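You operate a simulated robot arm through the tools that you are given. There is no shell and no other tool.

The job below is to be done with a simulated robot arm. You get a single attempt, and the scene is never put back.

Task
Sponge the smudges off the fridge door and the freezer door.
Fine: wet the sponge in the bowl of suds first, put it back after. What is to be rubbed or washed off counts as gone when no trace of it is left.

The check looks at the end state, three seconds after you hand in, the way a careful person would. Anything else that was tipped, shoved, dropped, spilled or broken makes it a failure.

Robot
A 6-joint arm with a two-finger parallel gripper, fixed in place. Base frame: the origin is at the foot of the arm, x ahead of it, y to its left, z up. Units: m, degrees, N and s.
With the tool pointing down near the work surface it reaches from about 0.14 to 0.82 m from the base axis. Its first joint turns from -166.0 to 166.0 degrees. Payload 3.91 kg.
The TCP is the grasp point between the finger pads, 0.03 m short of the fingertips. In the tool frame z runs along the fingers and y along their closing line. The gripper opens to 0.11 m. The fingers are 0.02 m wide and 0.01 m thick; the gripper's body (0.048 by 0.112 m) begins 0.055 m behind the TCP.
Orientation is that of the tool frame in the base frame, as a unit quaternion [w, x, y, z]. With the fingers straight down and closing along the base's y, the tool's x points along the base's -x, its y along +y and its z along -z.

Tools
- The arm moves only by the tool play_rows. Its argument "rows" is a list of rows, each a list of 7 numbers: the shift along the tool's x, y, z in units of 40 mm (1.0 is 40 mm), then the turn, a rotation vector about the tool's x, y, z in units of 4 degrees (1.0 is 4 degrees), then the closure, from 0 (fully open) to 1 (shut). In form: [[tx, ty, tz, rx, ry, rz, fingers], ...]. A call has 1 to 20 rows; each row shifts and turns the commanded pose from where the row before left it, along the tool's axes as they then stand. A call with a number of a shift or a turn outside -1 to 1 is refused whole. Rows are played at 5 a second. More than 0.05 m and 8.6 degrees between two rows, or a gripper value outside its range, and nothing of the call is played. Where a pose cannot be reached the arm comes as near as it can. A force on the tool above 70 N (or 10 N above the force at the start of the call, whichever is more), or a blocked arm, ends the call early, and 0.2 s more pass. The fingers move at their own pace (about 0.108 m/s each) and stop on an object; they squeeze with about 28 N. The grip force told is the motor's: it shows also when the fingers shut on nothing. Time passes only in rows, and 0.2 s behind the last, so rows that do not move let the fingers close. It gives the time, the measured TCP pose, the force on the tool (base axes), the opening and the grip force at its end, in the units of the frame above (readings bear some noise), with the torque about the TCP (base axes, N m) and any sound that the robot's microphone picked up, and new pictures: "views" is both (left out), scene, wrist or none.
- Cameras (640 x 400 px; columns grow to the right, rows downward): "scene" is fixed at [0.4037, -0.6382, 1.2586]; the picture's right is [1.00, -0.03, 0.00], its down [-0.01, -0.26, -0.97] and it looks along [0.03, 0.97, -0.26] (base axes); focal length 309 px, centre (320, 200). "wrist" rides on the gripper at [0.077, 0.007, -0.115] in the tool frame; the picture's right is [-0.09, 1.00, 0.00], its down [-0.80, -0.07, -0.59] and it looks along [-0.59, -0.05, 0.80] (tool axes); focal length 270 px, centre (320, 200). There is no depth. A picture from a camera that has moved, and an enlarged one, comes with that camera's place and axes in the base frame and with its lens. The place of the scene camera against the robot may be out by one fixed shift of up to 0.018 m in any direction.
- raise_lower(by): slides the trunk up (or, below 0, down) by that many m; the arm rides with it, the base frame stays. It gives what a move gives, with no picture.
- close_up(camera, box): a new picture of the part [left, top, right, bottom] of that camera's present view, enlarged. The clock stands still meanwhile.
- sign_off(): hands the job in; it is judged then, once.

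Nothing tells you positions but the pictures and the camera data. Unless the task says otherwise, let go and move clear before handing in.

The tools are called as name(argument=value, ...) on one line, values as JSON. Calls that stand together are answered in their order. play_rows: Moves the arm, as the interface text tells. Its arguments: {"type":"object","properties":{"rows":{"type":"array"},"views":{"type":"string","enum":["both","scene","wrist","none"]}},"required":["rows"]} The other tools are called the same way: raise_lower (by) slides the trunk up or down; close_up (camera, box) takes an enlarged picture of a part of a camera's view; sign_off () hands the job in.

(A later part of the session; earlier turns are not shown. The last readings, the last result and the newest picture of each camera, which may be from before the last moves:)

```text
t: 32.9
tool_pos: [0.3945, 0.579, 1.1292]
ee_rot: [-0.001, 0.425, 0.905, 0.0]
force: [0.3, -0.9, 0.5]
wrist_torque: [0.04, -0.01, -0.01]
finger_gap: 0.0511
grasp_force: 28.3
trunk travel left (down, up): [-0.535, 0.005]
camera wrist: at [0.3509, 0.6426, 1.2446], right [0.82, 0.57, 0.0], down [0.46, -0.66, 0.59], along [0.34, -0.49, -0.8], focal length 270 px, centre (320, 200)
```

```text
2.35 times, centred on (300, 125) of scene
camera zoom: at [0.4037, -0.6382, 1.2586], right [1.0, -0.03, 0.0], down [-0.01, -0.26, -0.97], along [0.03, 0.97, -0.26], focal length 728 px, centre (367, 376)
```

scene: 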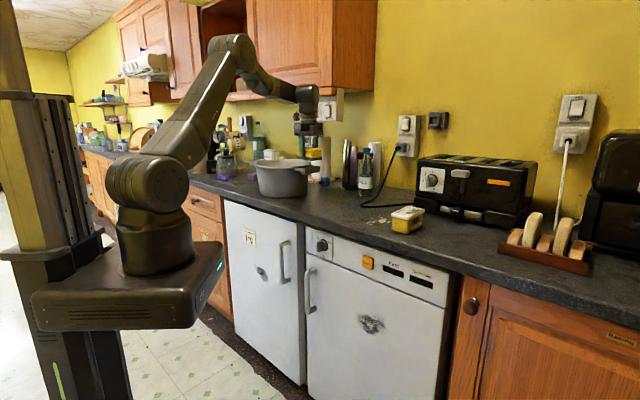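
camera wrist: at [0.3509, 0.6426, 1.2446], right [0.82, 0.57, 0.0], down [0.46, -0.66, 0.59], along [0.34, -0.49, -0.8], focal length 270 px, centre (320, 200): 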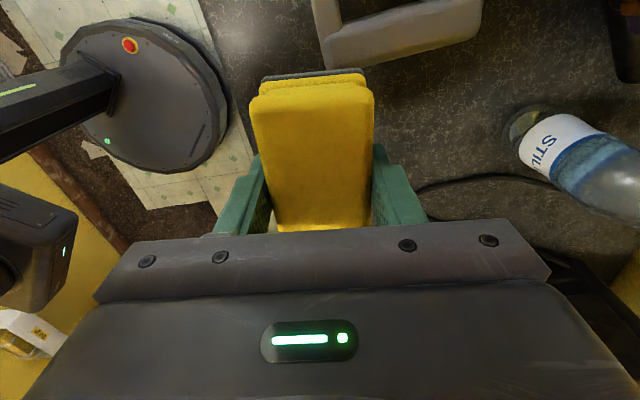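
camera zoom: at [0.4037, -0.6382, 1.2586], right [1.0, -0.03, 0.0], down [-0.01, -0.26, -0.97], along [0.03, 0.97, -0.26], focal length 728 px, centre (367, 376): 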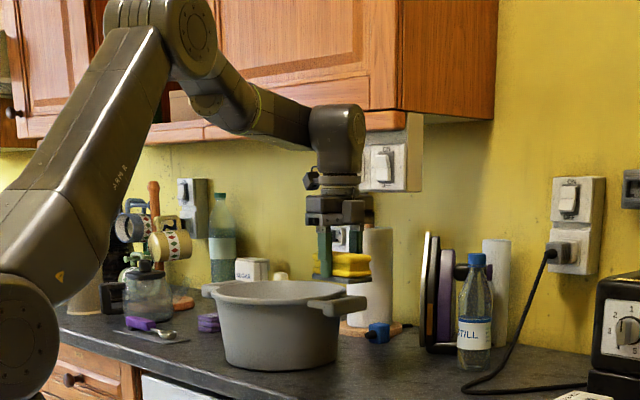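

Clearances look fine and the sponge is above rim height. I'll continue until it is over the suds.

play_rows(rows=[[0.5, -0.02, 0, 0, 0, 0, 1], [0.65, -0.02, 0, 0, 0, 0, 1], [0.7, -0.02, 0, 0, 0, 0, 1], [0.7, -0.02, 0, 0, 0, 0, 1], [0.7, -0.02, 0, 0, 0, 0, 1], [0.7, -0.02, 0, 0, 0, 0, 1], [0.7, -0.01, 0, 0, 0, 0, 1], [0.55, 0, 0, 0, 0, 0, 1]])

close_up(camera="scene", box=[200, 40, 400, 210])

```text
t: 34.7
tool_pos: [0.2583, 0.7365, 1.1281]
ee_rot: [0.0, 0.425, 0.905, 0.002]
force: [-0.3, 0.5, 0.5]
wrist_torque: [-0.02, 0.01, -0.02]
finger_gap: 0.0511
grasp_force: 28.0
trunk travel left (down, up): [-0.535, 0.005]
camera wrist: at [0.2145, 0.7987, 1.2436], right [0.82, 0.57, 0.0], down [0.46, -0.66, 0.59], along [0.34, -0.49, -0.81], focal length 270 px, centre (320, 200)
```

scene: 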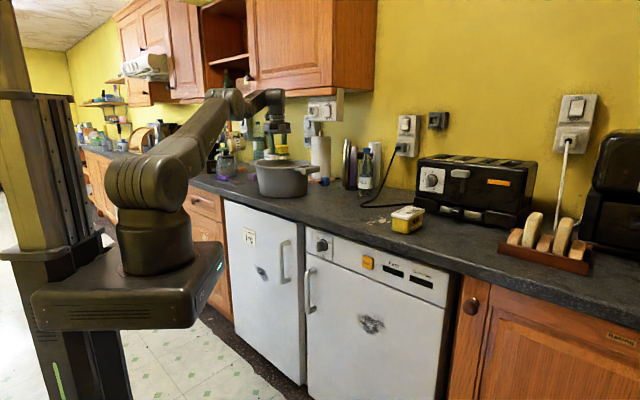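
wrist: 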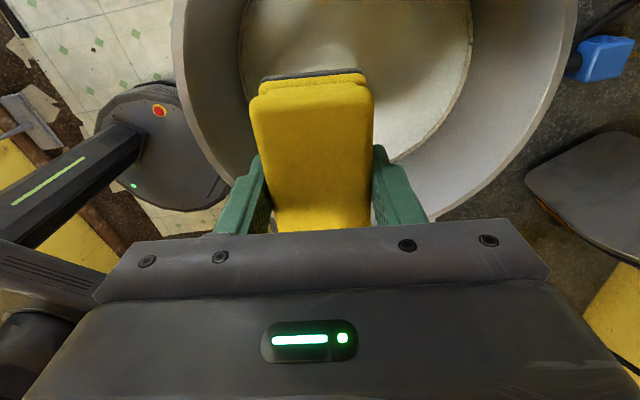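

```text
2.35 times, centred on (300, 125) of scene
camera zoom: at [0.4037, -0.6382, 1.2586], right [1.0, -0.03, 0.0], down [-0.01, -0.26, -0.97], along [0.03, 0.97, -0.26], focal length 728 px, centre (367, 376)
```

zoom: 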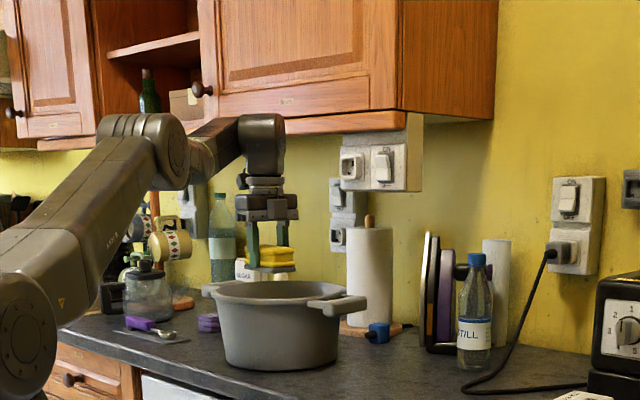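

The sponge is over the pot, a little towards the near side. I'll centre it better, then lower it gently about 2 cm into the suds.

play_rows(rows=[[0.1, 0.2, 0, 0, 0, 0, 1], [0.1, 0.2, 0, 0, 0, 0, 1], [0, 0, 0.3, 0, 0, 0, 1], [0, 0, 0.35, 0, 0, 0, 1], [0, 0, 0.35, 0, 0, 0, 1], [0, 0, 0.35, 0, 0, 0, 1], [0, 0, 0.35, 0, 0, 0, 1], [0, 0, 0.3, 0, 0, 0, 1], [0, 0, 0.3, 0, 0, 0, 1]])

close_up(camera="scene", box=[230, 100, 350, 210])

```text
t: 36.7
tool_pos: [0.2605, 0.7363, 1.0307]
ee_rot: [0.001, 0.425, 0.905, 0.0]
force: [0.2, 0.2, -1.2]
wrist_torque: [0.0, -0.02, -0.01]
finger_gap: 0.051
grasp_force: 28.7
out of reach, approached as far as the arm can: row 1, 2
trunk travel left (down, up): [-0.535, 0.005]
camera wrist: at [0.2174, 0.7991, 1.1473], right [0.82, 0.57, 0.0], down [0.46, -0.66, 0.59], along [0.34, -0.49, -0.8], focal length 270 px, centre (320, 200)
```

scene: 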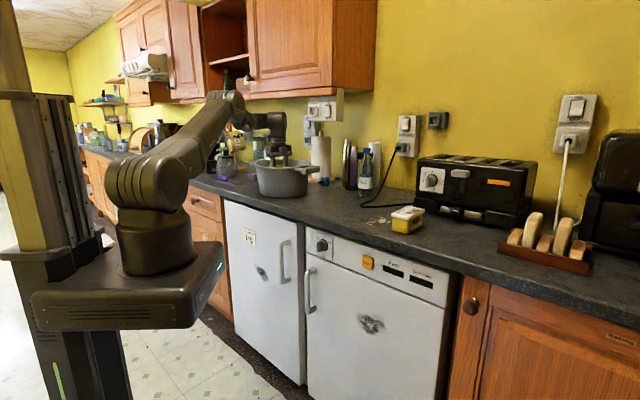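
wrist: 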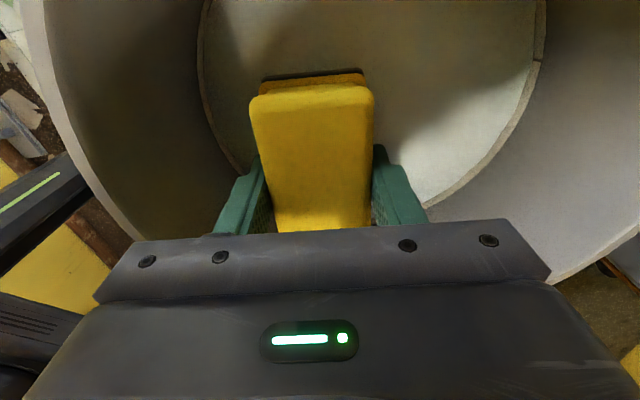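

```text
3.64 times, centred on (290, 155) of scene
camera zoom: at [0.4037, -0.6382, 1.2586], right [1.0, -0.03, 0.0], down [-0.01, -0.26, -0.97], along [0.03, 0.97, -0.26], focal length 1125 px, centre (429, 364)
```

zoom: 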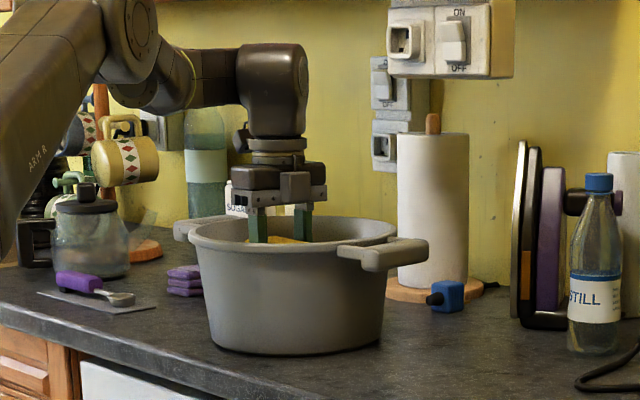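

The liquid level works out at about z 0.95, well above the pot floor. I'll shift a little towards the pot's centre and lower further so the sponge's pad is a couple of centimetres in.

play_rows(rows=[[0.18, 0.28, 0, 0, 0, 0, 1], [0.18, 0.28, 0, 0, 0, 0, 1], [0, 0, 0.26, 0, 0, 0, 1], [0, 0, 0.26, 0, 0, 0, 1], [0, 0, 0.26, 0, 0, 0, 1], [0, 0, 0.26, 0, 0, 0, 1]])

close_up(camera="wrist", box=[180, 0, 500, 240])

```text
t: 38.1
tool_pos: [0.2654, 0.7546, 0.9921]
ee_rot: [0.0, 0.425, 0.905, 0.0]
force: [0.1, 0.1, -0.4]
wrist_torque: [-0.02, -0.03, 0.0]
finger_gap: 0.0512
grasp_force: 28.2
out of reach, approached as far as the arm can: row 2
trunk travel left (down, up): [-0.535, 0.005]
camera wrist: at [0.2222, 0.8176, 1.1065], right [0.82, 0.57, 0.0], down [0.46, -0.66, 0.59], along [0.34, -0.49, -0.8], focal length 270 px, centre (320, 200)
```

scene: 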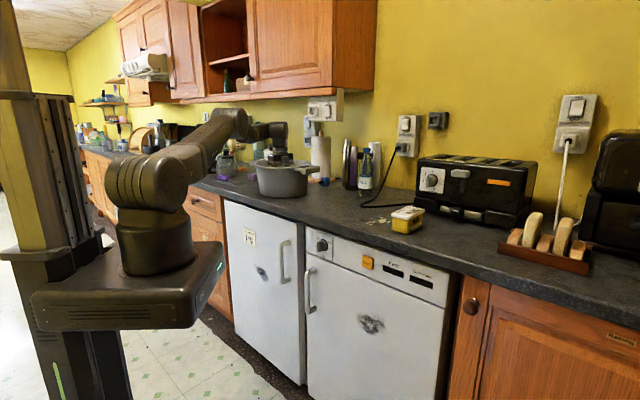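
wrist: 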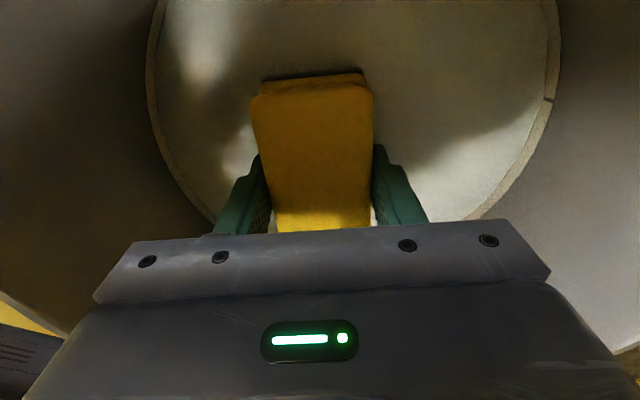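

```text
1.67 times, centred on (340, 120) of wrist
camera zoom: at [0.2222, 0.8176, 1.1065], right [0.82, 0.57, 0.0], down [0.46, -0.66, 0.59], along [0.34, -0.49, -0.8], focal length 450 px, centre (287, 333)
```

zoom: 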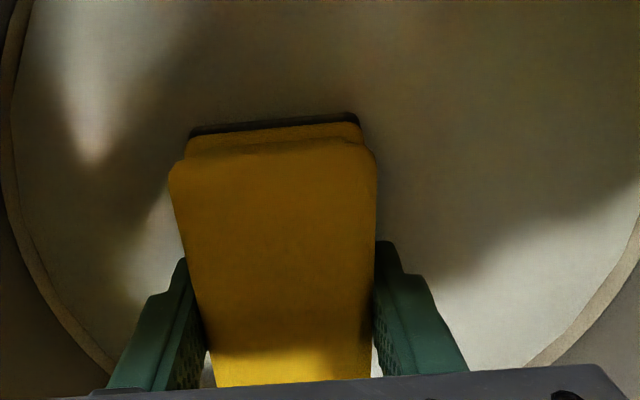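

The sponge is close to the surface now, with only shadows on the liquid. I'll go down further in small steps.

play_rows(rows=[[0, 0, 0.15, 0, 0, 0, 1], [0, 0, 0.15, 0, 0, 0, 1], [0, 0, 0, 0, 0, 0, 1]], views="wrist")

close_up(camera="wrist", box=[180, 0, 500, 240])

```text
t: 38.9
tool_pos: [0.2662, 0.7546, 0.9789]
ee_rot: [0.0, 0.425, 0.905, 0.0]
force: [0.6, 0.2, -0.1]
wrist_torque: [0.02, 0.01, 0.05]
finger_gap: 0.0511
grasp_force: 27.7
trunk travel left (down, up): [-0.535, 0.005]
camera wrist: at [0.223, 0.8174, 1.0946], right [0.82, 0.57, 0.0], down [0.46, -0.66, 0.59], along [0.34, -0.49, -0.8], focal length 270 px, centre (320, 200)
```

wrist: 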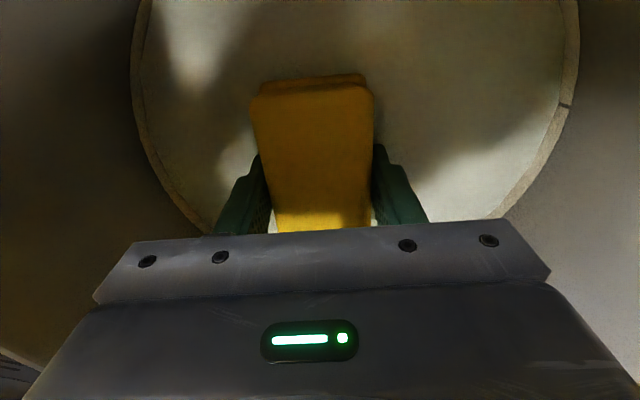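

```text
1.67 times, centred on (340, 120) of wrist
camera zoom: at [0.223, 0.8174, 1.0946], right [0.82, 0.57, 0.0], down [0.46, -0.66, 0.59], along [0.34, -0.49, -0.8], focal length 450 px, centre (287, 333)
```

zoom: 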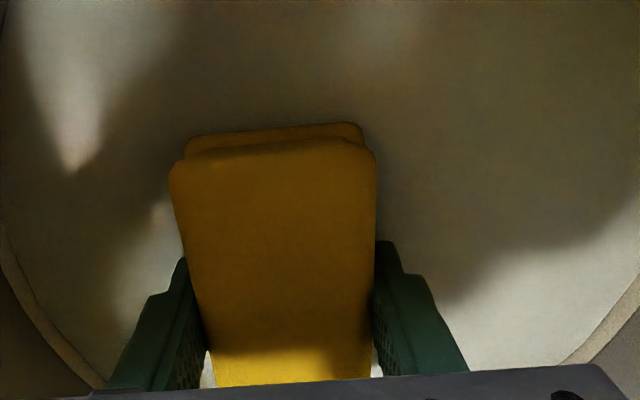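

The grey pad has gone under the surface, so the sponge is in the suds. I'll go about 12 mm deeper and let it soak.

play_rows(rows=[[0, 0, 0.1, 0, 0, 0, 1], [0, 0, 0.1, 0, 0, 0, 1], [0, 0, 0.1, 0, 0, 0, 1], [0, 0, 0, 0, 0, 0, 1], [0, 0, 0, 0, 0, 0, 1], [0, 0, 0, 0, 0, 0, 1], [0, 0, 0, 0, 0, 0, 1], [0, 0, 0, 0, 0, 0, 1], [0, 0, 0, 0, 0, 0, 1]], views="wrist")

close_up(camera="wrist", box=[180, 0, 500, 240])

```text
t: 40.9
tool_pos: [0.2663, 0.7553, 0.9685]
ee_rot: [0.0, 0.424, 0.905, 0.001]
force: [0.1, 0.7, -0.4]
wrist_torque: [-0.04, -0.04, -0.01]
finger_gap: 0.0511
grasp_force: 28.1
trunk travel left (down, up): [-0.535, 0.005]
camera wrist: at [0.2233, 0.8178, 1.0825], right [0.82, 0.57, 0.0], down [0.46, -0.66, 0.59], along [0.34, -0.49, -0.8], focal length 270 px, centre (320, 200)
```

wrist: 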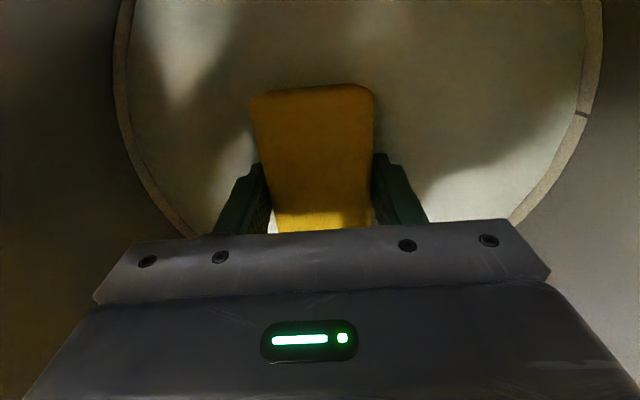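

```text
1.67 times, centred on (340, 120) of wrist
camera zoom: at [0.2233, 0.8178, 1.0825], right [0.82, 0.57, 0.0], down [0.46, -0.66, 0.59], along [0.34, -0.49, -0.8], focal length 450 px, centre (287, 333)
```

zoom: 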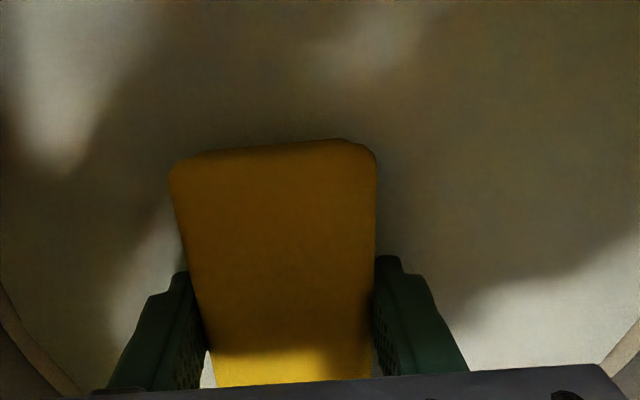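

The sponge is well soaked. I'll raise it slowly, drawing it slightly back towards the near side so the arm can reach, and pause above the pot to drip.

play_rows(rows=[[0, 0, -0.2, 0, 0, 0, 1], [0, 0, -0.3, 0, 0, 0, 1], [0, 0, -0.3, 0, 0, 0, 1], [0, 0, -0.3, 0, 0, 0, 1], [0, 0, -0.3, 0, 0, 0, 1], [-0.12, -0.23, 0, 0, 0, 0, 1], [-0.12, -0.23, 0, 0, 0, 0, 1], [0, 0, -0.3, 0, 0, 0, 1], [0, 0, -0.3, 0, 0, 0, 1], [0, 0, -0.3, 0, 0, 0, 1], [0, 0, -0.3, 0, 0, 0, 1], [0, 0, -0.3, 0, 0, 0, 1], [0, 0, -0.3, 0, 0, 0, 1], [0, 0, -0.3, 0, 0, 0, 1], [0, 0, -0.3, 0, 0, 0, 1], [0, 0, 0, 0, 0, 0, 1], [0, 0, 0, 0, 0, 0, 1], [0, 0, 0, 0, 0, 0, 1], [0, 0, 0, 0, 0, 0, 1]])

close_up(camera="scene", box=[230, 90, 350, 210])

```text
t: 44.9
tool_pos: [0.2591, 0.735, 1.1198]
ee_rot: [0.0, 0.425, 0.905, 0.0]
force: [0.4, 0.2, -0.7]
wrist_torque: [0.01, -0.01, -0.02]
finger_gap: 0.051
grasp_force: 28.3
trunk travel left (down, up): [-0.535, 0.005]
camera wrist: at [0.216, 0.7978, 1.2344], right [0.82, 0.57, 0.0], down [0.46, -0.66, 0.59], along [0.34, -0.49, -0.8], focal length 270 px, centre (320, 200)
```

scene: 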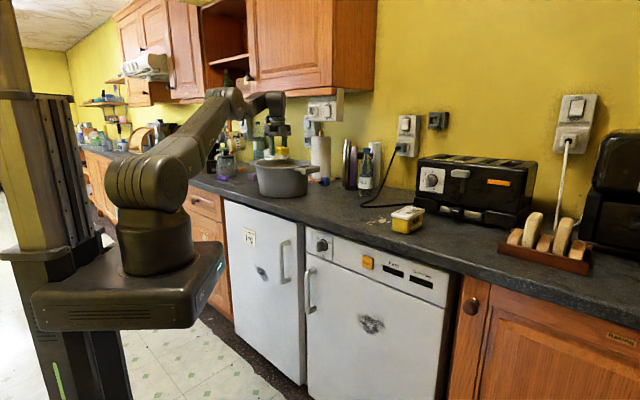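
wrist: 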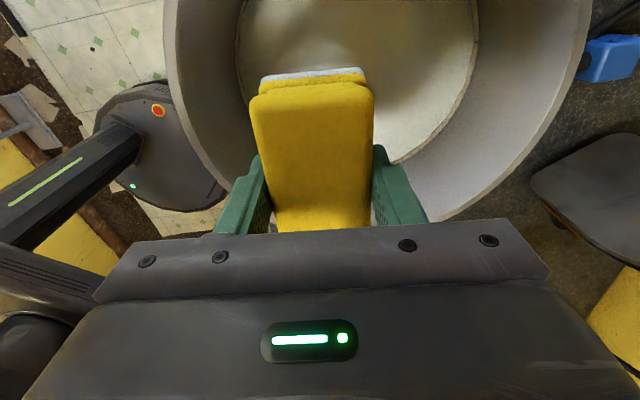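

```text
3.33 times, centred on (290, 150) of scene
camera zoom: at [0.4037, -0.6382, 1.2586], right [1.0, -0.03, 0.0], down [-0.01, -0.26, -0.97], along [0.03, 0.97, -0.26], focal length 1031 px, centre (420, 367)
```

zoom: 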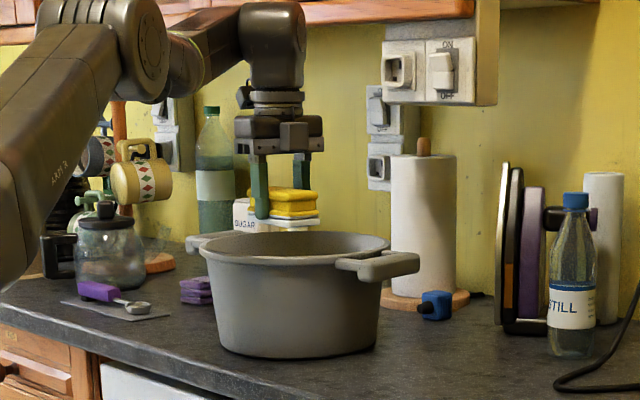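

The pad is now white with foam, so the sponge is wet. Next I'll draw back from over the pot towards the robot, in front of the counter edge, staying above rim height.

play_rows(rows=[[-0.05, -0.5, 0, 0, 0, 0, 1], [-0.064, -0.7, 0, 0, 0, 0, 1], [-0.064, -0.7, 0, 0, 0, 0, 1], [-0.064, -0.7, 0, 0, 0, 0, 1], [-0.064, -0.7, 0, 0, 0, 0, 1], [-0.064, -0.7, 0, 0, 0, 0, 1], [-0.064, -0.7, 0, 0, 0, 0, 1], [-0.064, -0.7, 0, 0, 0, 0, 1], [-0.064, -0.7, 0, 0, 0, 0, 1], [-0.064, -0.7, 0, 0, 0, 0, 1], [-0.03, -0.3, 0, 0, 0, 0, 1]])

```text
t: 47.3
tool_pos: [0.0567, 0.532, 1.1196]
ee_rot: [0.001, 0.426, 0.905, 0.0]
force: [0.0, 0.6, 0.3]
wrist_torque: [0.0, 0.01, 0.0]
finger_gap: 0.051
grasp_force: 28.3
trunk travel left (down, up): [-0.535, 0.005]
camera wrist: at [0.0136, 0.5953, 1.2349], right [0.82, 0.57, 0.0], down [0.46, -0.66, 0.59], along [0.34, -0.49, -0.8], focal length 270 px, centre (320, 200)
```

scene: 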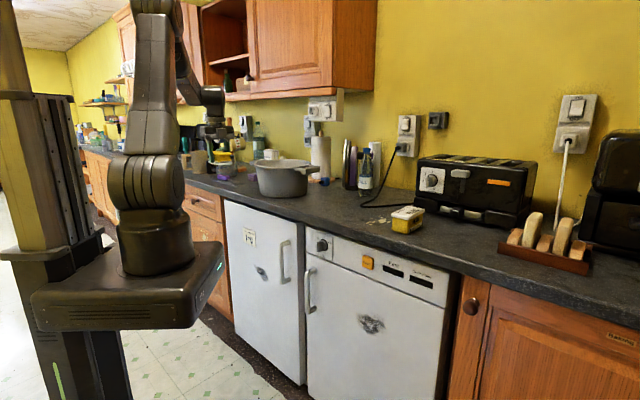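
wrist: 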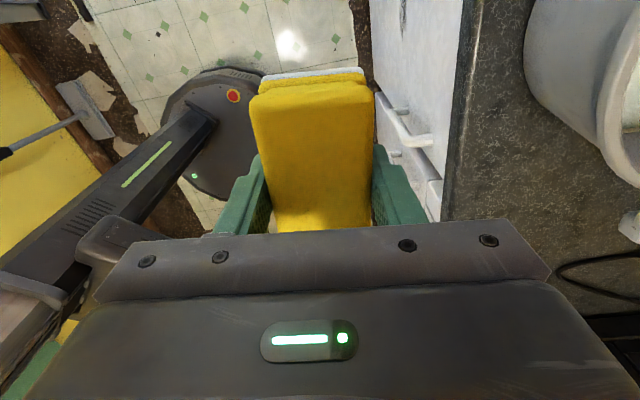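

I'm now in front of the counter edge (n ≈ 0.42) with the sponge held. I'll start tilting the tool to face the doors, in stages.

play_rows(rows=[[0, 0, 0, -1, 0, 0, 1], [0, 0, 0, -1, 0, 0, 1], [0, 0, 0, -1, 0, 0, 1], [0, 0, 0, -1, 0, 0, 1], [0, 0, 0, -1, 0, 0, 1], [0, 0, 0, -1, 0, 0, 1], [0, 0, 0, -1, 0, 0, 1], [0, 0, 0, -1, 0, 0, 1], [0, 0, 0, -1, 0, 0, 1], [0, 0, 0, -1, 0, 0, 1]])

```text
t: 49.5
tool_pos: [0.0822, 0.553, 1.1478]
ee_rot: [0.112, 0.4, 0.878, 0.237]
force: [0.6, 0.0, -1.3]
wrist_torque: [0.01, 0.02, 0.01]
finger_gap: 0.0513
grasp_force: 28.0
out of reach, approached as far as the arm can: row 7, 8, 9, 10
trunk travel left (down, up): [-0.535, 0.005]
camera wrist: at [-0.0067, 0.5767, 1.2485], right [0.71, 0.5, 0.5], down [0.25, -0.84, 0.48], along [0.66, -0.22, -0.72], focal length 270 px, centre (320, 200)
```

scene: 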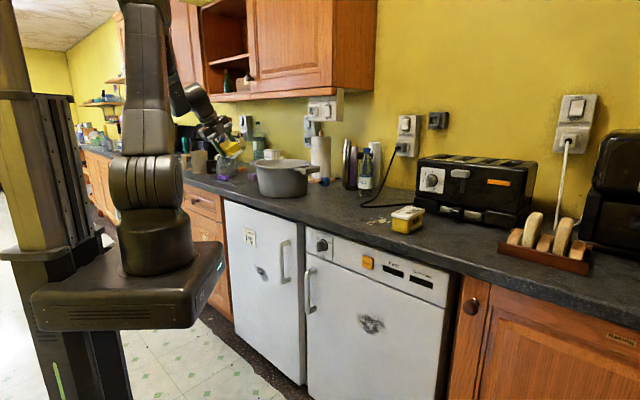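
wrist: 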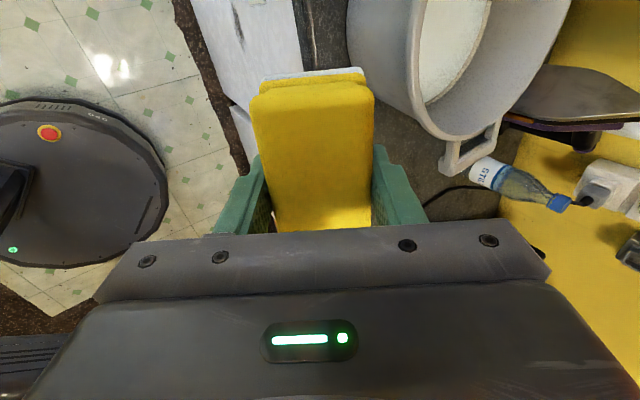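

The wrist hit an awkward configuration at about 30° of tilt because the arm is out of line with the doors. I'll undo most of the tilt, move to straight ahead of the base facing the doors, and tilt there in the arm's own plane.

play_rows(rows=[[0, 0, 0, 1, 0, 0, 1], [0, 0, 0, 1, 0, 0, 1], [0, 0, 0, 1, 0, 0, 1], [0, 0, 0, 1, 0, 0, 1], [0, 0, 0, 1, 0, 0, 1], [0, 0, 0, 1, 0, 0, 1], [0, 0, 0, 1, 0, 0, 1], [0, 0, 0, 0.6, 0, 0, 1]], views="none")

play_rows(rows=[[-0.5, 0.12, 0, 0, 0, 0, 1], [-0.68, 0.16, 0, 0, 0, 0, 1], [-0.68, 0.16, 0, 0, 0, 0, 1], [-0.68, 0.16, 0, 0, 0, 0, 1], [-0.68, 0.16, 0, 0, 0, 0, 1], [-0.68, 0.16, 0, 0, 0, 0, 1], [-0.68, 0.16, 0, 0, 0, 0, 1], [-0.68, 0.16, 0, 0, 0, 0, 1], [-0.68, 0.16, 0, 0, 0, 0, 1], [-0.68, 0.16, 0, 0, 0, 0, 1], [-0.68, 0.16, 0, 0, 0, 0, 1], [-0.68, 0.16, 0, 0, 0, 0, 1], [-0.2, 0.04, 0, 0, 0, -0.66, 1], [0, 0, 0, 0, 0, -0.66, 1]])

```text
t: 51.3
tool_pos: [0.0828, 0.553, 1.1469]
ee_rot: [0.003, 0.415, 0.91, -0.002]
force: [-0.3, -0.8, -0.4]
wrist_torque: [-0.01, 0.0, -0.02]
finger_gap: 0.051
grasp_force: 27.7
trunk travel left (down, up): [-0.535, 0.005]
```

```text
t: 54.3
tool_pos: [0.3546, 0.3542, 1.1488]
ee_rot: [0.003, 0.373, 0.928, -0.002]
force: [0.6, 0.7, 0.1]
wrist_torque: [-0.01, 0.02, 0.04]
finger_gap: 0.0511
grasp_force: 27.8
trunk travel left (down, up): [-0.535, 0.005]
camera wrist: at [0.3045, 0.4132, 1.2631], right [0.75, 0.66, 0.0], down [0.53, -0.6, 0.6], along [0.39, -0.45, -0.8], focal length 270 px, centre (320, 200)
```

scene: 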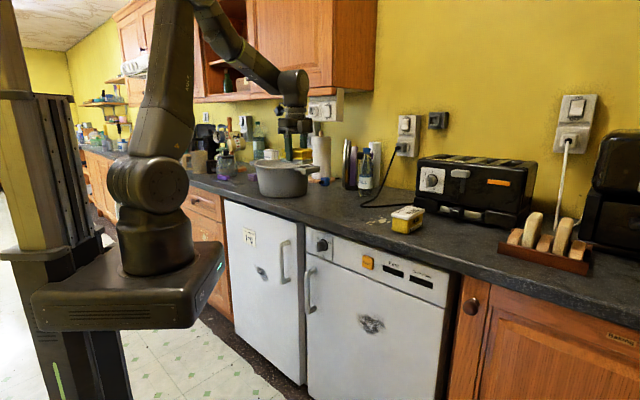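
wrist: 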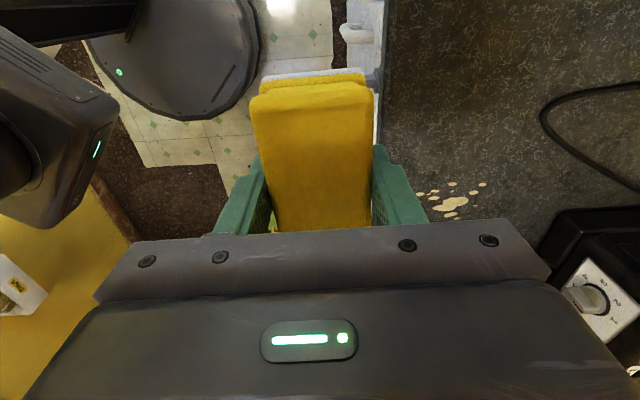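

Now straight ahead of the base at (0.355, 0.354). I'll tilt in the arm's plane, in stages.

play_rows(rows=[[0, 0, 0, 0, 0, 0.3, 1], [0, 0, 0, -1, 0, 0, 1], [0, 0, 0, -1, 0, 0, 1], [0, 0, 0, -1, 0, 0, 1], [0, 0, 0, -1, 0, 0, 1], [0, 0, 0, -1, 0, 0, 1], [0, 0, 0, -1, 0, 0, 1], [0, 0, 0, -1, 0, 0, 1], [0, 0, 0, -1, 0, 0, 1], [0, 0, 0, -1, 0, 0, 1], [0, 0, 0, -1, 0, 0, 1], [0, 0, 0, -1, 0, 0, 1], [0, 0, 0, -1, 0, 0, 1]])

```text
t: 57.1
tool_pos: [0.3642, 0.3538, 1.1823]
ee_rot: [0.155, 0.35, 0.847, 0.369]
force: [-0.2, -0.5, -0.6]
wrist_torque: [0.02, -0.01, 0.03]
finger_gap: 0.0511
grasp_force: 28.1
out of reach, approached as far as the arm can: row 12, 13
trunk travel left (down, up): [-0.535, 0.005]
camera wrist: at [0.254, 0.3524, 1.2656], right [0.54, 0.42, 0.73], down [0.22, -0.91, 0.36], along [0.81, -0.03, -0.58], focal length 270 px, centre (320, 200)
```

scene: 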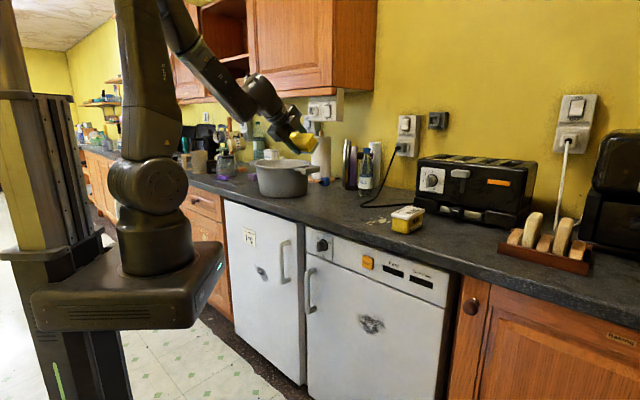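
wrist: 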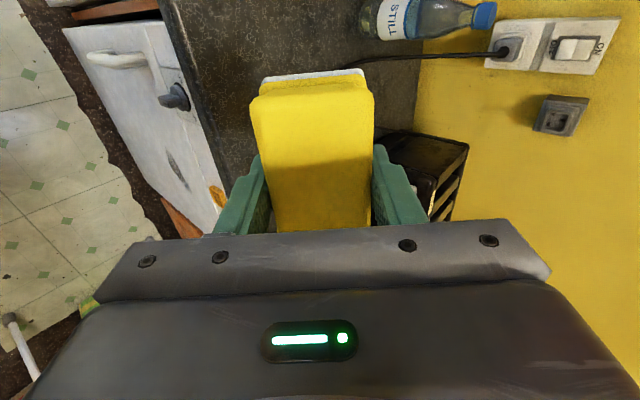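

The tool is now in line with the forearm and won't bend further that way. I'll take a close look at the wrist's build to choose a better route.

close_up(camera="scene", box=[90, 0, 350, 170])

close_up(camera="scene", box=[210, 50, 340, 170])

```text
2.35 times, centred on (220, 85) of scene
camera zoom: at [0.4037, -0.6382, 1.2586], right [1.0, -0.03, 0.0], down [-0.01, -0.26, -0.97], along [0.03, 0.97, -0.26], focal length 728 px, centre (555, 471)
```

zoom: 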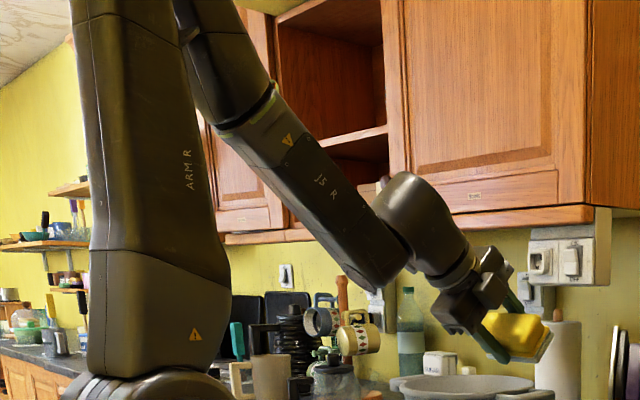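

```text
3.33 times, centred on (275, 110) of scene
camera zoom: at [0.4037, -0.6382, 1.2586], right [1.0, -0.03, 0.0], down [-0.01, -0.26, -0.97], along [0.03, 0.97, -0.26], focal length 1031 px, centre (470, 500)
```

zoom: 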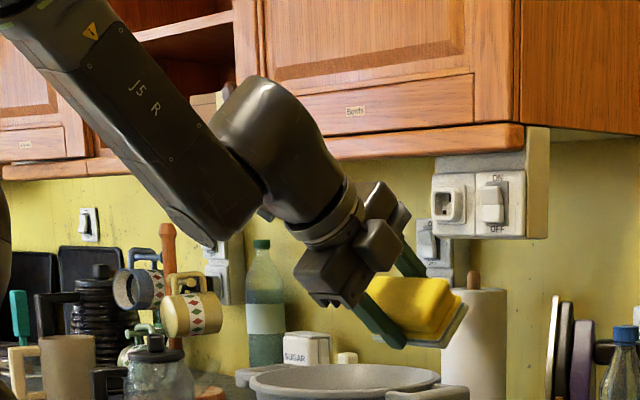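

The wrist seems unable to bend past straight in this direction, so I'll swing the tool round sideways instead: back to pointing down, then tip it to the left, then turn it towards the doors. First back to pointing down while sliding left.

play_rows(rows=[[0.4, 0, 0, 1, 0, 0, 1], [0.4, 0, 0, 1, 0, 0, 1], [0.4, 0, 0, 1, 0, 0, 1], [0.4, 0, 0, 1, 0, 0, 1], [0.4, 0, 0, 1, 0, 0, 1], [0.4, 0, 0, 1, 0, 0, 1], [0.4, 0, 0, 1, 0, 0, 1], [0.4, 0, 0, 1, 0, 0, 1], [0.4, 0, 0, 1, 0, 0, 1], [0.4, 0, 0, 1, 0, 0, 1], [0.4, 0, 0, 1, 0, 0, 1], [0.4, 0, 0, 0.8, 0, 0, 1]], views="none")

play_rows(rows=[[0, 0, 0, 0, 1, 0, 1], [0, 0, 0, 0, 1, 0, 1], [0, 0, 0, 0, 1, 0, 1], [0, 0, 0, 0, 1, 0, 1], [0, 0, 0, 0, 1, 0, 1], [0, 0, 0, 0, 1, 0, 1], [0, 0, 0, 0, 1, 0, 1], [0, 0, 0, 0, 1, 0, 1], [0, 0, 0, 0, 1, 0, 1], [0, 0, 0, 0, 1, 0, 1]])

```text
t: 59.7
tool_pos: [0.2286, 0.4918, 1.1796]
ee_rot: [0.005, 0.384, 0.923, 0.004]
force: [0.0, 1.0, 0.4]
wrist_torque: [0.01, -0.01, 0.01]
finger_gap: 0.051
grasp_force: 28.0
trunk travel left (down, up): [-0.535, 0.005]
```

```text
t: 61.9
tool_pos: [0.2288, 0.4906, 1.1812]
ee_rot: [-0.311, 0.359, 0.87, 0.135]
force: [0.1, 0.3, -1.2]
wrist_torque: [0.02, 0.0, -0.01]
finger_gap: 0.0512
grasp_force: 27.9
trunk travel left (down, up): [-0.535, 0.005]
camera wrist: at [0.2432, 0.4839, 1.3192], right [0.75, 0.66, -0.04], down [0.65, -0.75, -0.05], along [-0.07, 0.01, -1.0], focal length 270 px, centre (320, 200)
```

scene: 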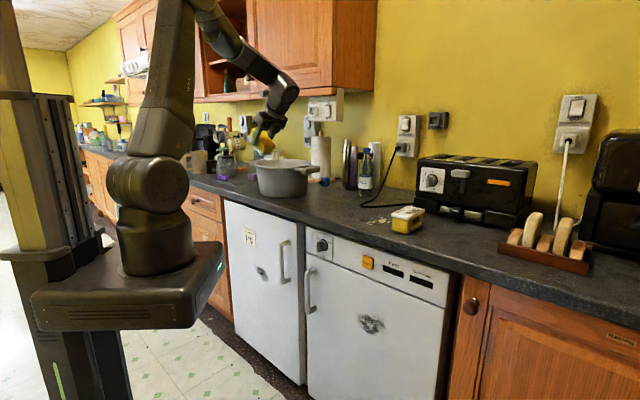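
wrist: 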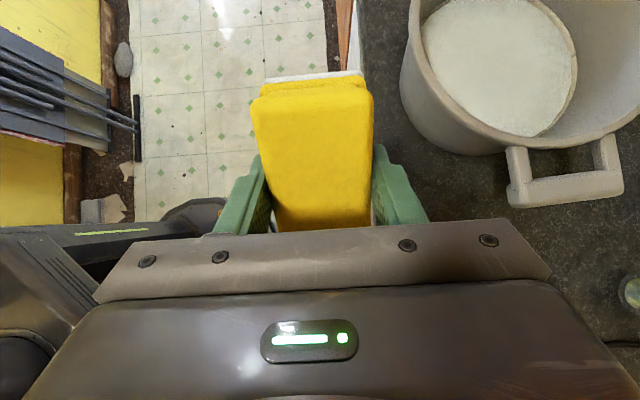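

Tilting to the left works without trouble. I'll continue until the tool is horizontal.

play_rows(rows=[[0, 0, 0, 0, 1, 0, 1], [0, 0, 0, 0, 1, 0, 1], [0, 0, 0, 0, 1, 0, 1], [0, 0, 0, 0, 1, 0, 1], [0, 0, 0, 0, 1, 0, 1], [0, 0, 0, 0, 1, 0, 1], [0, 0, 0, 0, 1, 0, 1], [0, 0, 0, 0, 1, 0, 1], [0, 0, 0, 0, 1, 0, 1], [0, 0, 0, 0, 1, 0, 1], [0, 0, 0, 0, 1, 0, 1], [0, 0, 0, 0, 1, 0, 1], [0, 0, 0, 0, 0.5, 0, 1]])

```text
t: 64.7
tool_pos: [0.2284, 0.4907, 1.1811]
ee_rot: [-0.649, 0.269, 0.656, 0.275]
force: [0.4, 0.0, 0.3]
wrist_torque: [0.02, 0.03, -0.05]
finger_gap: 0.051
grasp_force: 28.3
trunk travel left (down, up): [-0.535, 0.005]
camera wrist: at [0.3147, 0.4133, 1.2596], right [0.71, 0.7, -0.08], down [0.38, -0.47, -0.8], along [-0.6, 0.54, -0.6], focal length 270 px, centre (320, 200)
```

scene: 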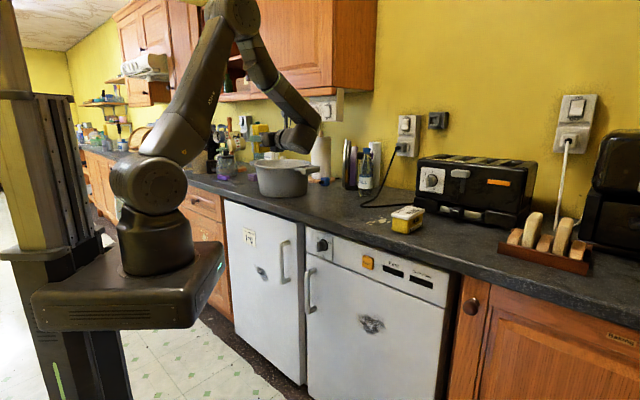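
wrist: 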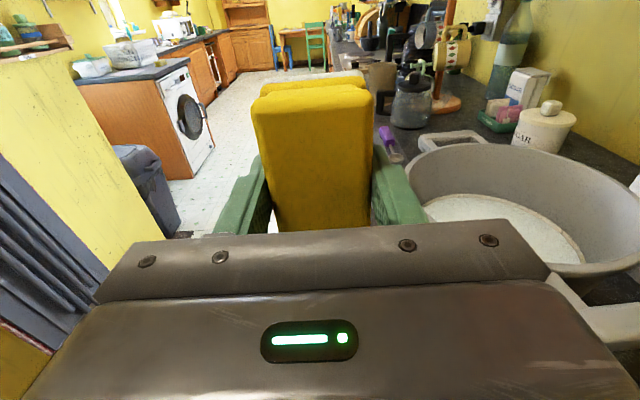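

The tool now points horizontally to the left with the sponge firmly held. Now I'll swing it round to face the doors while sliding to the right.

play_rows(rows=[[0, -0.065, -0.495, -1, 0, 0, 1], [0, -0.03, -0.498, -1, 0, 0, 1], [0, 0.005, -0.499, -1, 0, 0, 1], [0, 0.039, -0.498, -1, 0, 0, 1], [0, 0.074, -0.494, -1, 0, 0, 1], [0, 0.108, -0.487, -1, 0, 0, 1], [0, 0.142, -0.479, -1, 0, 0, 1], [0, 0.175, -0.468, -1, 0, 0, 1], [0, 0.207, -0.454, -1, 0, 0, 1], [0, 0.238, -0.439, -1, 0, 0, 1], [0, 0.268, -0.421, -1, 0, 0, 1], [0, 0.297, -0.401, -1, 0, 0, 1]])

```text
t: 67.3
tool_pos: [0.3745, 0.299, 1.1815]
ee_rot: [-0.484, 0.509, 0.488, 0.517]
force: [0.5, 0.7, -1.1]
wrist_torque: [-0.01, 0.01, -0.01]
finger_gap: 0.0511
grasp_force: 28.3
trunk travel left (down, up): [-0.535, 0.005]
camera wrist: at [0.3755, 0.1836, 1.2587], right [1.0, -0.05, -0.07], down [-0.09, -0.59, -0.8], along [0.0, 0.81, -0.59], focal length 270 px, centre (320, 200)
```

scene: 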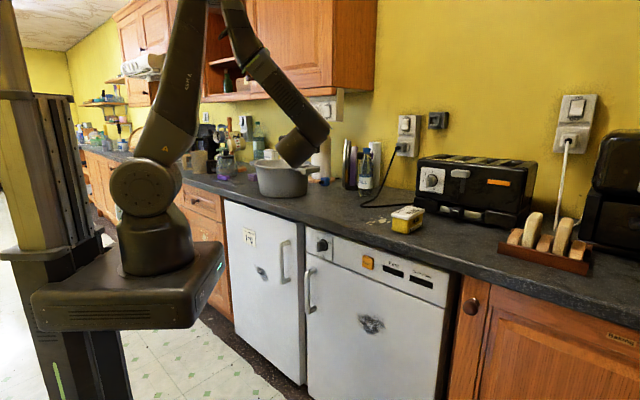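
wrist: 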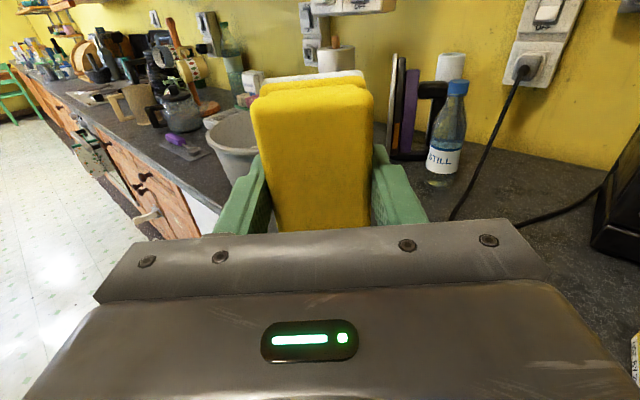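

The swing works; the tool is halfway round. Continuing until it faces the freezer door squarely.

play_rows(rows=[[0, 0.324, -0.38, -1, 0, 0, 1], [0, 0.35, -0.356, -1, 0, 0, 1], [0, 0.374, -0.331, -1, 0, 0, 1], [0, 0.396, -0.304, -1, 0, 0, 1], [0, 0.416, -0.275, -1, 0, 0, 1], [0, 0.435, -0.246, -1, 0, 0, 1], [0, 0.451, -0.215, -1, 0, 0, 1], [0, 0.465, -0.183, -1, 0, 0, 1], [0, 0.476, -0.15, -1, 0, 0, 1], [0, 0.486, -0.116, -1, 0, 0, 1], [0, 0.495, -0.08, -0.5, 0, 0, 1]])

```text
t: 69.7
tool_pos: [0.5101, 0.1266, 1.1832]
ee_rot: [-0.27, 0.649, 0.271, 0.658]
force: [-0.2, 1.3, -0.5]
wrist_torque: [0.0, 0.01, 0.0]
finger_gap: 0.0514
grasp_force: 27.3
trunk travel left (down, up): [-0.535, 0.005]
camera wrist: at [0.4335, 0.0388, 1.2594], right [0.7, -0.71, -0.08], down [-0.46, -0.37, -0.81], along [0.54, 0.61, -0.58], focal length 270 px, centre (320, 200)
```

scene: 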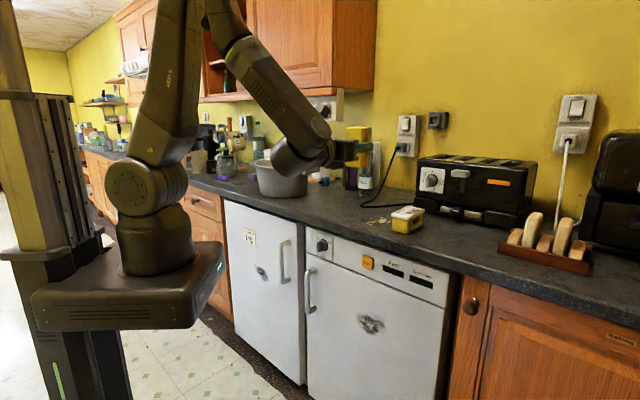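
wrist: 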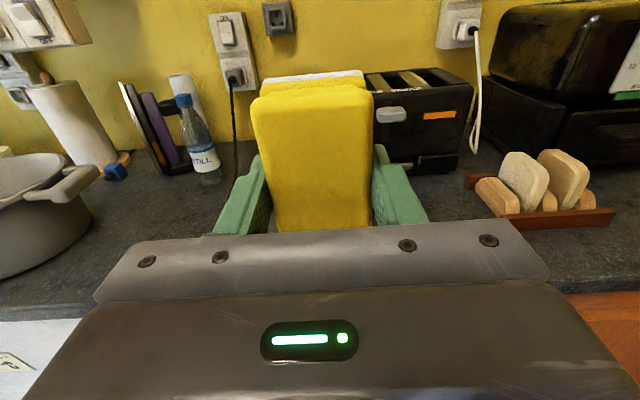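

The tool now faces the freezer door squarely at n ≈ 0.45, clear of the counter edge. I'll lower the trunk in two stages to bring the sponge down to smudge height.

raise_lower(by=-0.2)

close_up(camera="scene", box=[0, 0, 640, 400])

close_up(camera="wrist", box=[0, 0, 640, 400])

```text
t: 71.9
tool_pos: [0.5099, 0.1269, 0.9843]
ee_rot: [-0.269, 0.649, 0.27, 0.658]
force: [0.1, -0.4, -0.2]
wrist_torque: [-0.01, 0.02, -0.02]
finger_gap: 0.0511
grasp_force: 27.9
trunk travel left (down, up): [-0.335, 0.205]
```

```text
1.00 times, centred on (320, 200) of scene (not enlarged: the box is as wide or as high as the picture)
camera zoom: at [0.4037, -0.6382, 1.2586], right [1.0, -0.03, 0.0], down [-0.01, -0.26, -0.97], along [0.03, 0.97, -0.26], focal length 309 px, centre (320, 200)
```

zoom: 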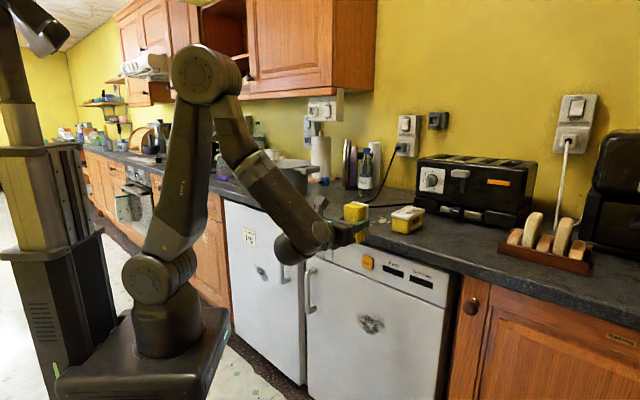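

```text
1.00 times, centred on (320, 200) of wrist (not enlarged: the box is as wide or as high as the picture)
camera zoom: at [0.4332, 0.0392, 1.0596], right [0.7, -0.71, -0.08], down [-0.46, -0.37, -0.81], along [0.54, 0.61, -0.58], focal length 270 px, centre (320, 200)
```

zoom: 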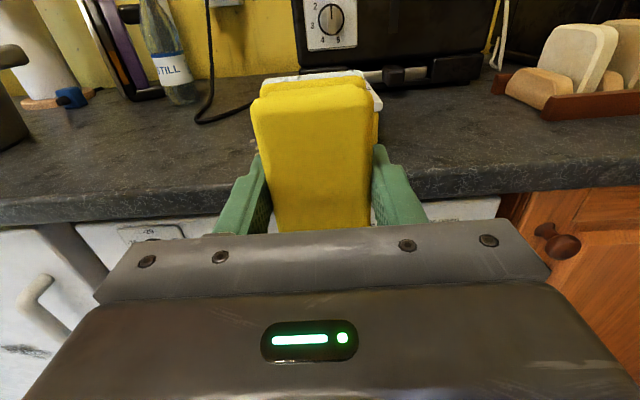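

The sponge hangs in front of the counter edge with about 9 cm to spare. I'll lower the trunk the rest of the way.

raise_lower(by=-0.25)

close_up(camera="scene", box=[0, 0, 640, 400])

close_up(camera="wrist", box=[0, 0, 640, 400])

```text
t: 74.5
tool_pos: [0.5098, 0.1257, 0.7343]
ee_rot: [-0.269, 0.649, 0.27, 0.659]
force: [0.3, 0.7, 0.3]
wrist_torque: [0.01, -0.01, 0.03]
finger_gap: 0.051
grasp_force: 28.3
trunk travel left (down, up): [-0.085, 0.455]
```

```text
1.00 times, centred on (320, 200) of scene (not enlarged: the box is as wide or as high as the picture)
camera zoom: at [0.4037, -0.6382, 1.2586], right [1.0, -0.03, 0.0], down [-0.01, -0.26, -0.97], along [0.03, 0.97, -0.26], focal length 309 px, centre (320, 200)
```

zoom: 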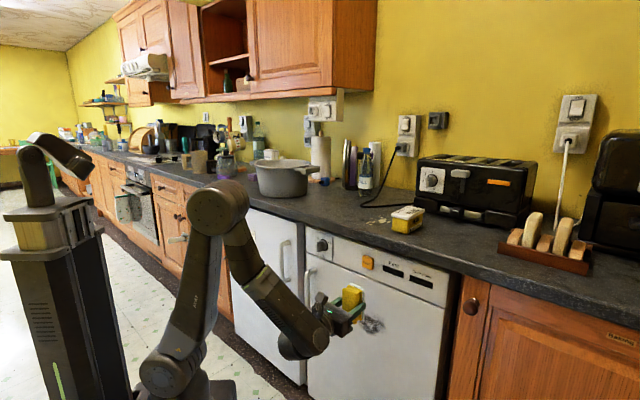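

```text
1.00 times, centred on (320, 200) of wrist (not enlarged: the box is as wide or as high as the picture)
camera zoom: at [0.4333, 0.0392, 0.8096], right [0.7, -0.71, -0.08], down [-0.46, -0.37, -0.81], along [0.54, 0.61, -0.58], focal length 270 px, centre (320, 200)
```

zoom: 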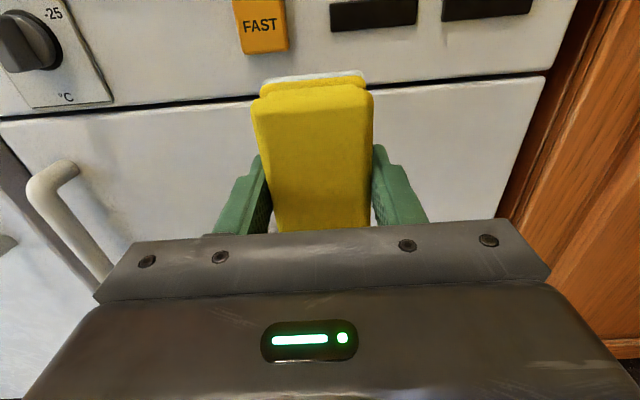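

The sponge is at z ≈ 0.73, just above the freezer smudge. I'll zoom in on both smudges to plan the strokes.

close_up(camera="scene", box=[300, 260, 460, 380])

close_up(camera="wrist", box=[160, 60, 480, 260])

```text
3.33 times, centred on (380, 320) of scene
camera zoom: at [0.4037, -0.6382, 1.2586], right [1.0, -0.03, 0.0], down [-0.01, -0.26, -0.97], along [0.03, 0.97, -0.26], focal length 1031 px, centre (120, -200)
```

zoom: 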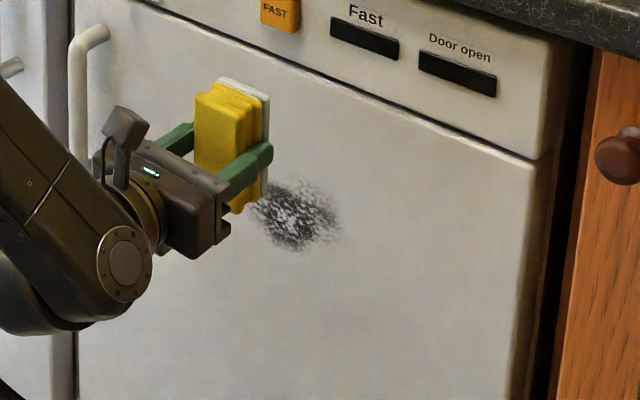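

```text
2.00 times, centred on (320, 160) of wrist
camera zoom: at [0.4333, 0.0392, 0.8096], right [0.7, -0.71, -0.08], down [-0.46, -0.37, -0.81], along [0.54, 0.61, -0.58], focal length 541 px, centre (320, 280)
```

zoom: 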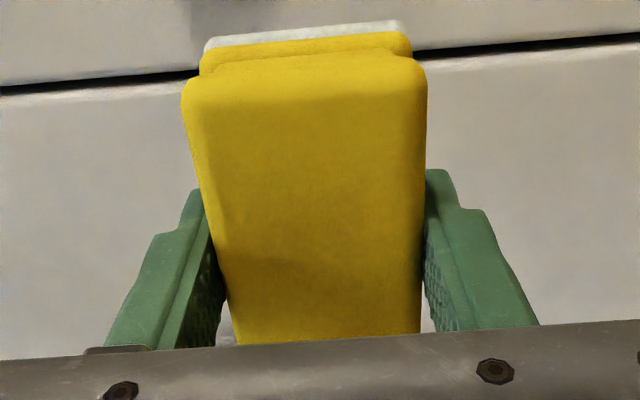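

The freezer smudge spans about u 0.19–0.31 and z 0.545–0.63. I'll lower to z ≈ 0.59, line up, and approach to just short of the door.

play_rows(rows=[[-0.6, -0.09, 0, 0, 0, 0, 1], [-0.6, -0.09, 0, 0, 0, 0, 1], [-0.6, -0.09, 0, 0, 0, 0, 1], [-0.6, -0.09, 0, 0, 0, 0, 1], [-0.6, -0.09, 0, 0, 0, 0, 1], [-0.6, -0.09, 0, 0, 0, 0, 1], [0, 0, 0.5, 0, 0, 0, 1], [0, 0, 0.5, 0, 0, 0, 1], [0, 0, 0.5, 0, 0, 0, 1], [0, 0, 0.4, 0, 0, 0, 1]])

close_up(camera="scene", box=[300, 260, 460, 380])

```text
t: 76.7
tool_pos: [0.5521, 0.1945, 0.5891]
ee_rot: [-0.269, 0.648, 0.271, 0.659]
force: [0.0, 0.7, 0.3]
wrist_torque: [0.05, -0.01, -0.02]
finger_gap: 0.0513
grasp_force: 27.7
trunk travel left (down, up): [-0.085, 0.455]
camera wrist: at [0.4745, 0.1081, 0.6666], right [0.7, -0.71, -0.08], down [-0.46, -0.37, -0.81], along [0.54, 0.61, -0.58], focal length 270 px, centre (320, 200)
```

scene: 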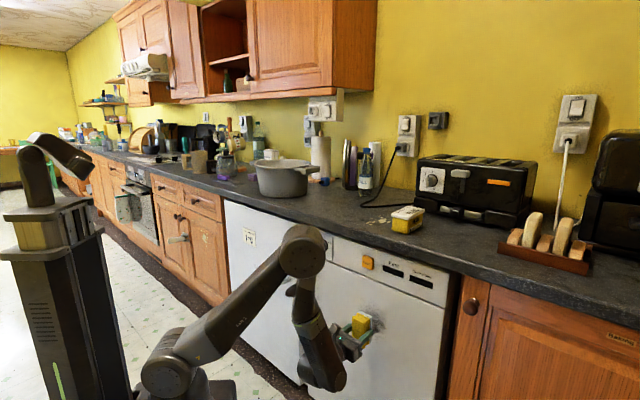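
wrist: 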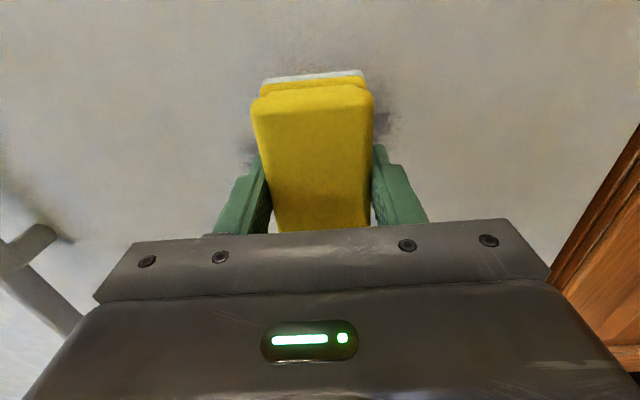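

```text
3.33 times, centred on (380, 320) of scene
camera zoom: at [0.4037, -0.6382, 1.2586], right [1.0, -0.03, 0.0], down [-0.01, -0.26, -0.97], along [0.03, 0.97, -0.26], focal length 1031 px, centre (120, -200)
```

zoom: 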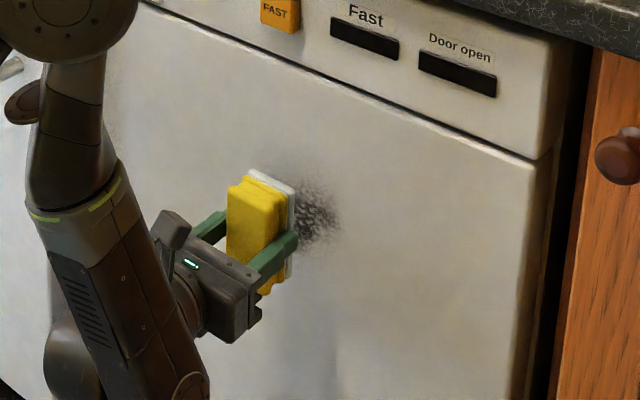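

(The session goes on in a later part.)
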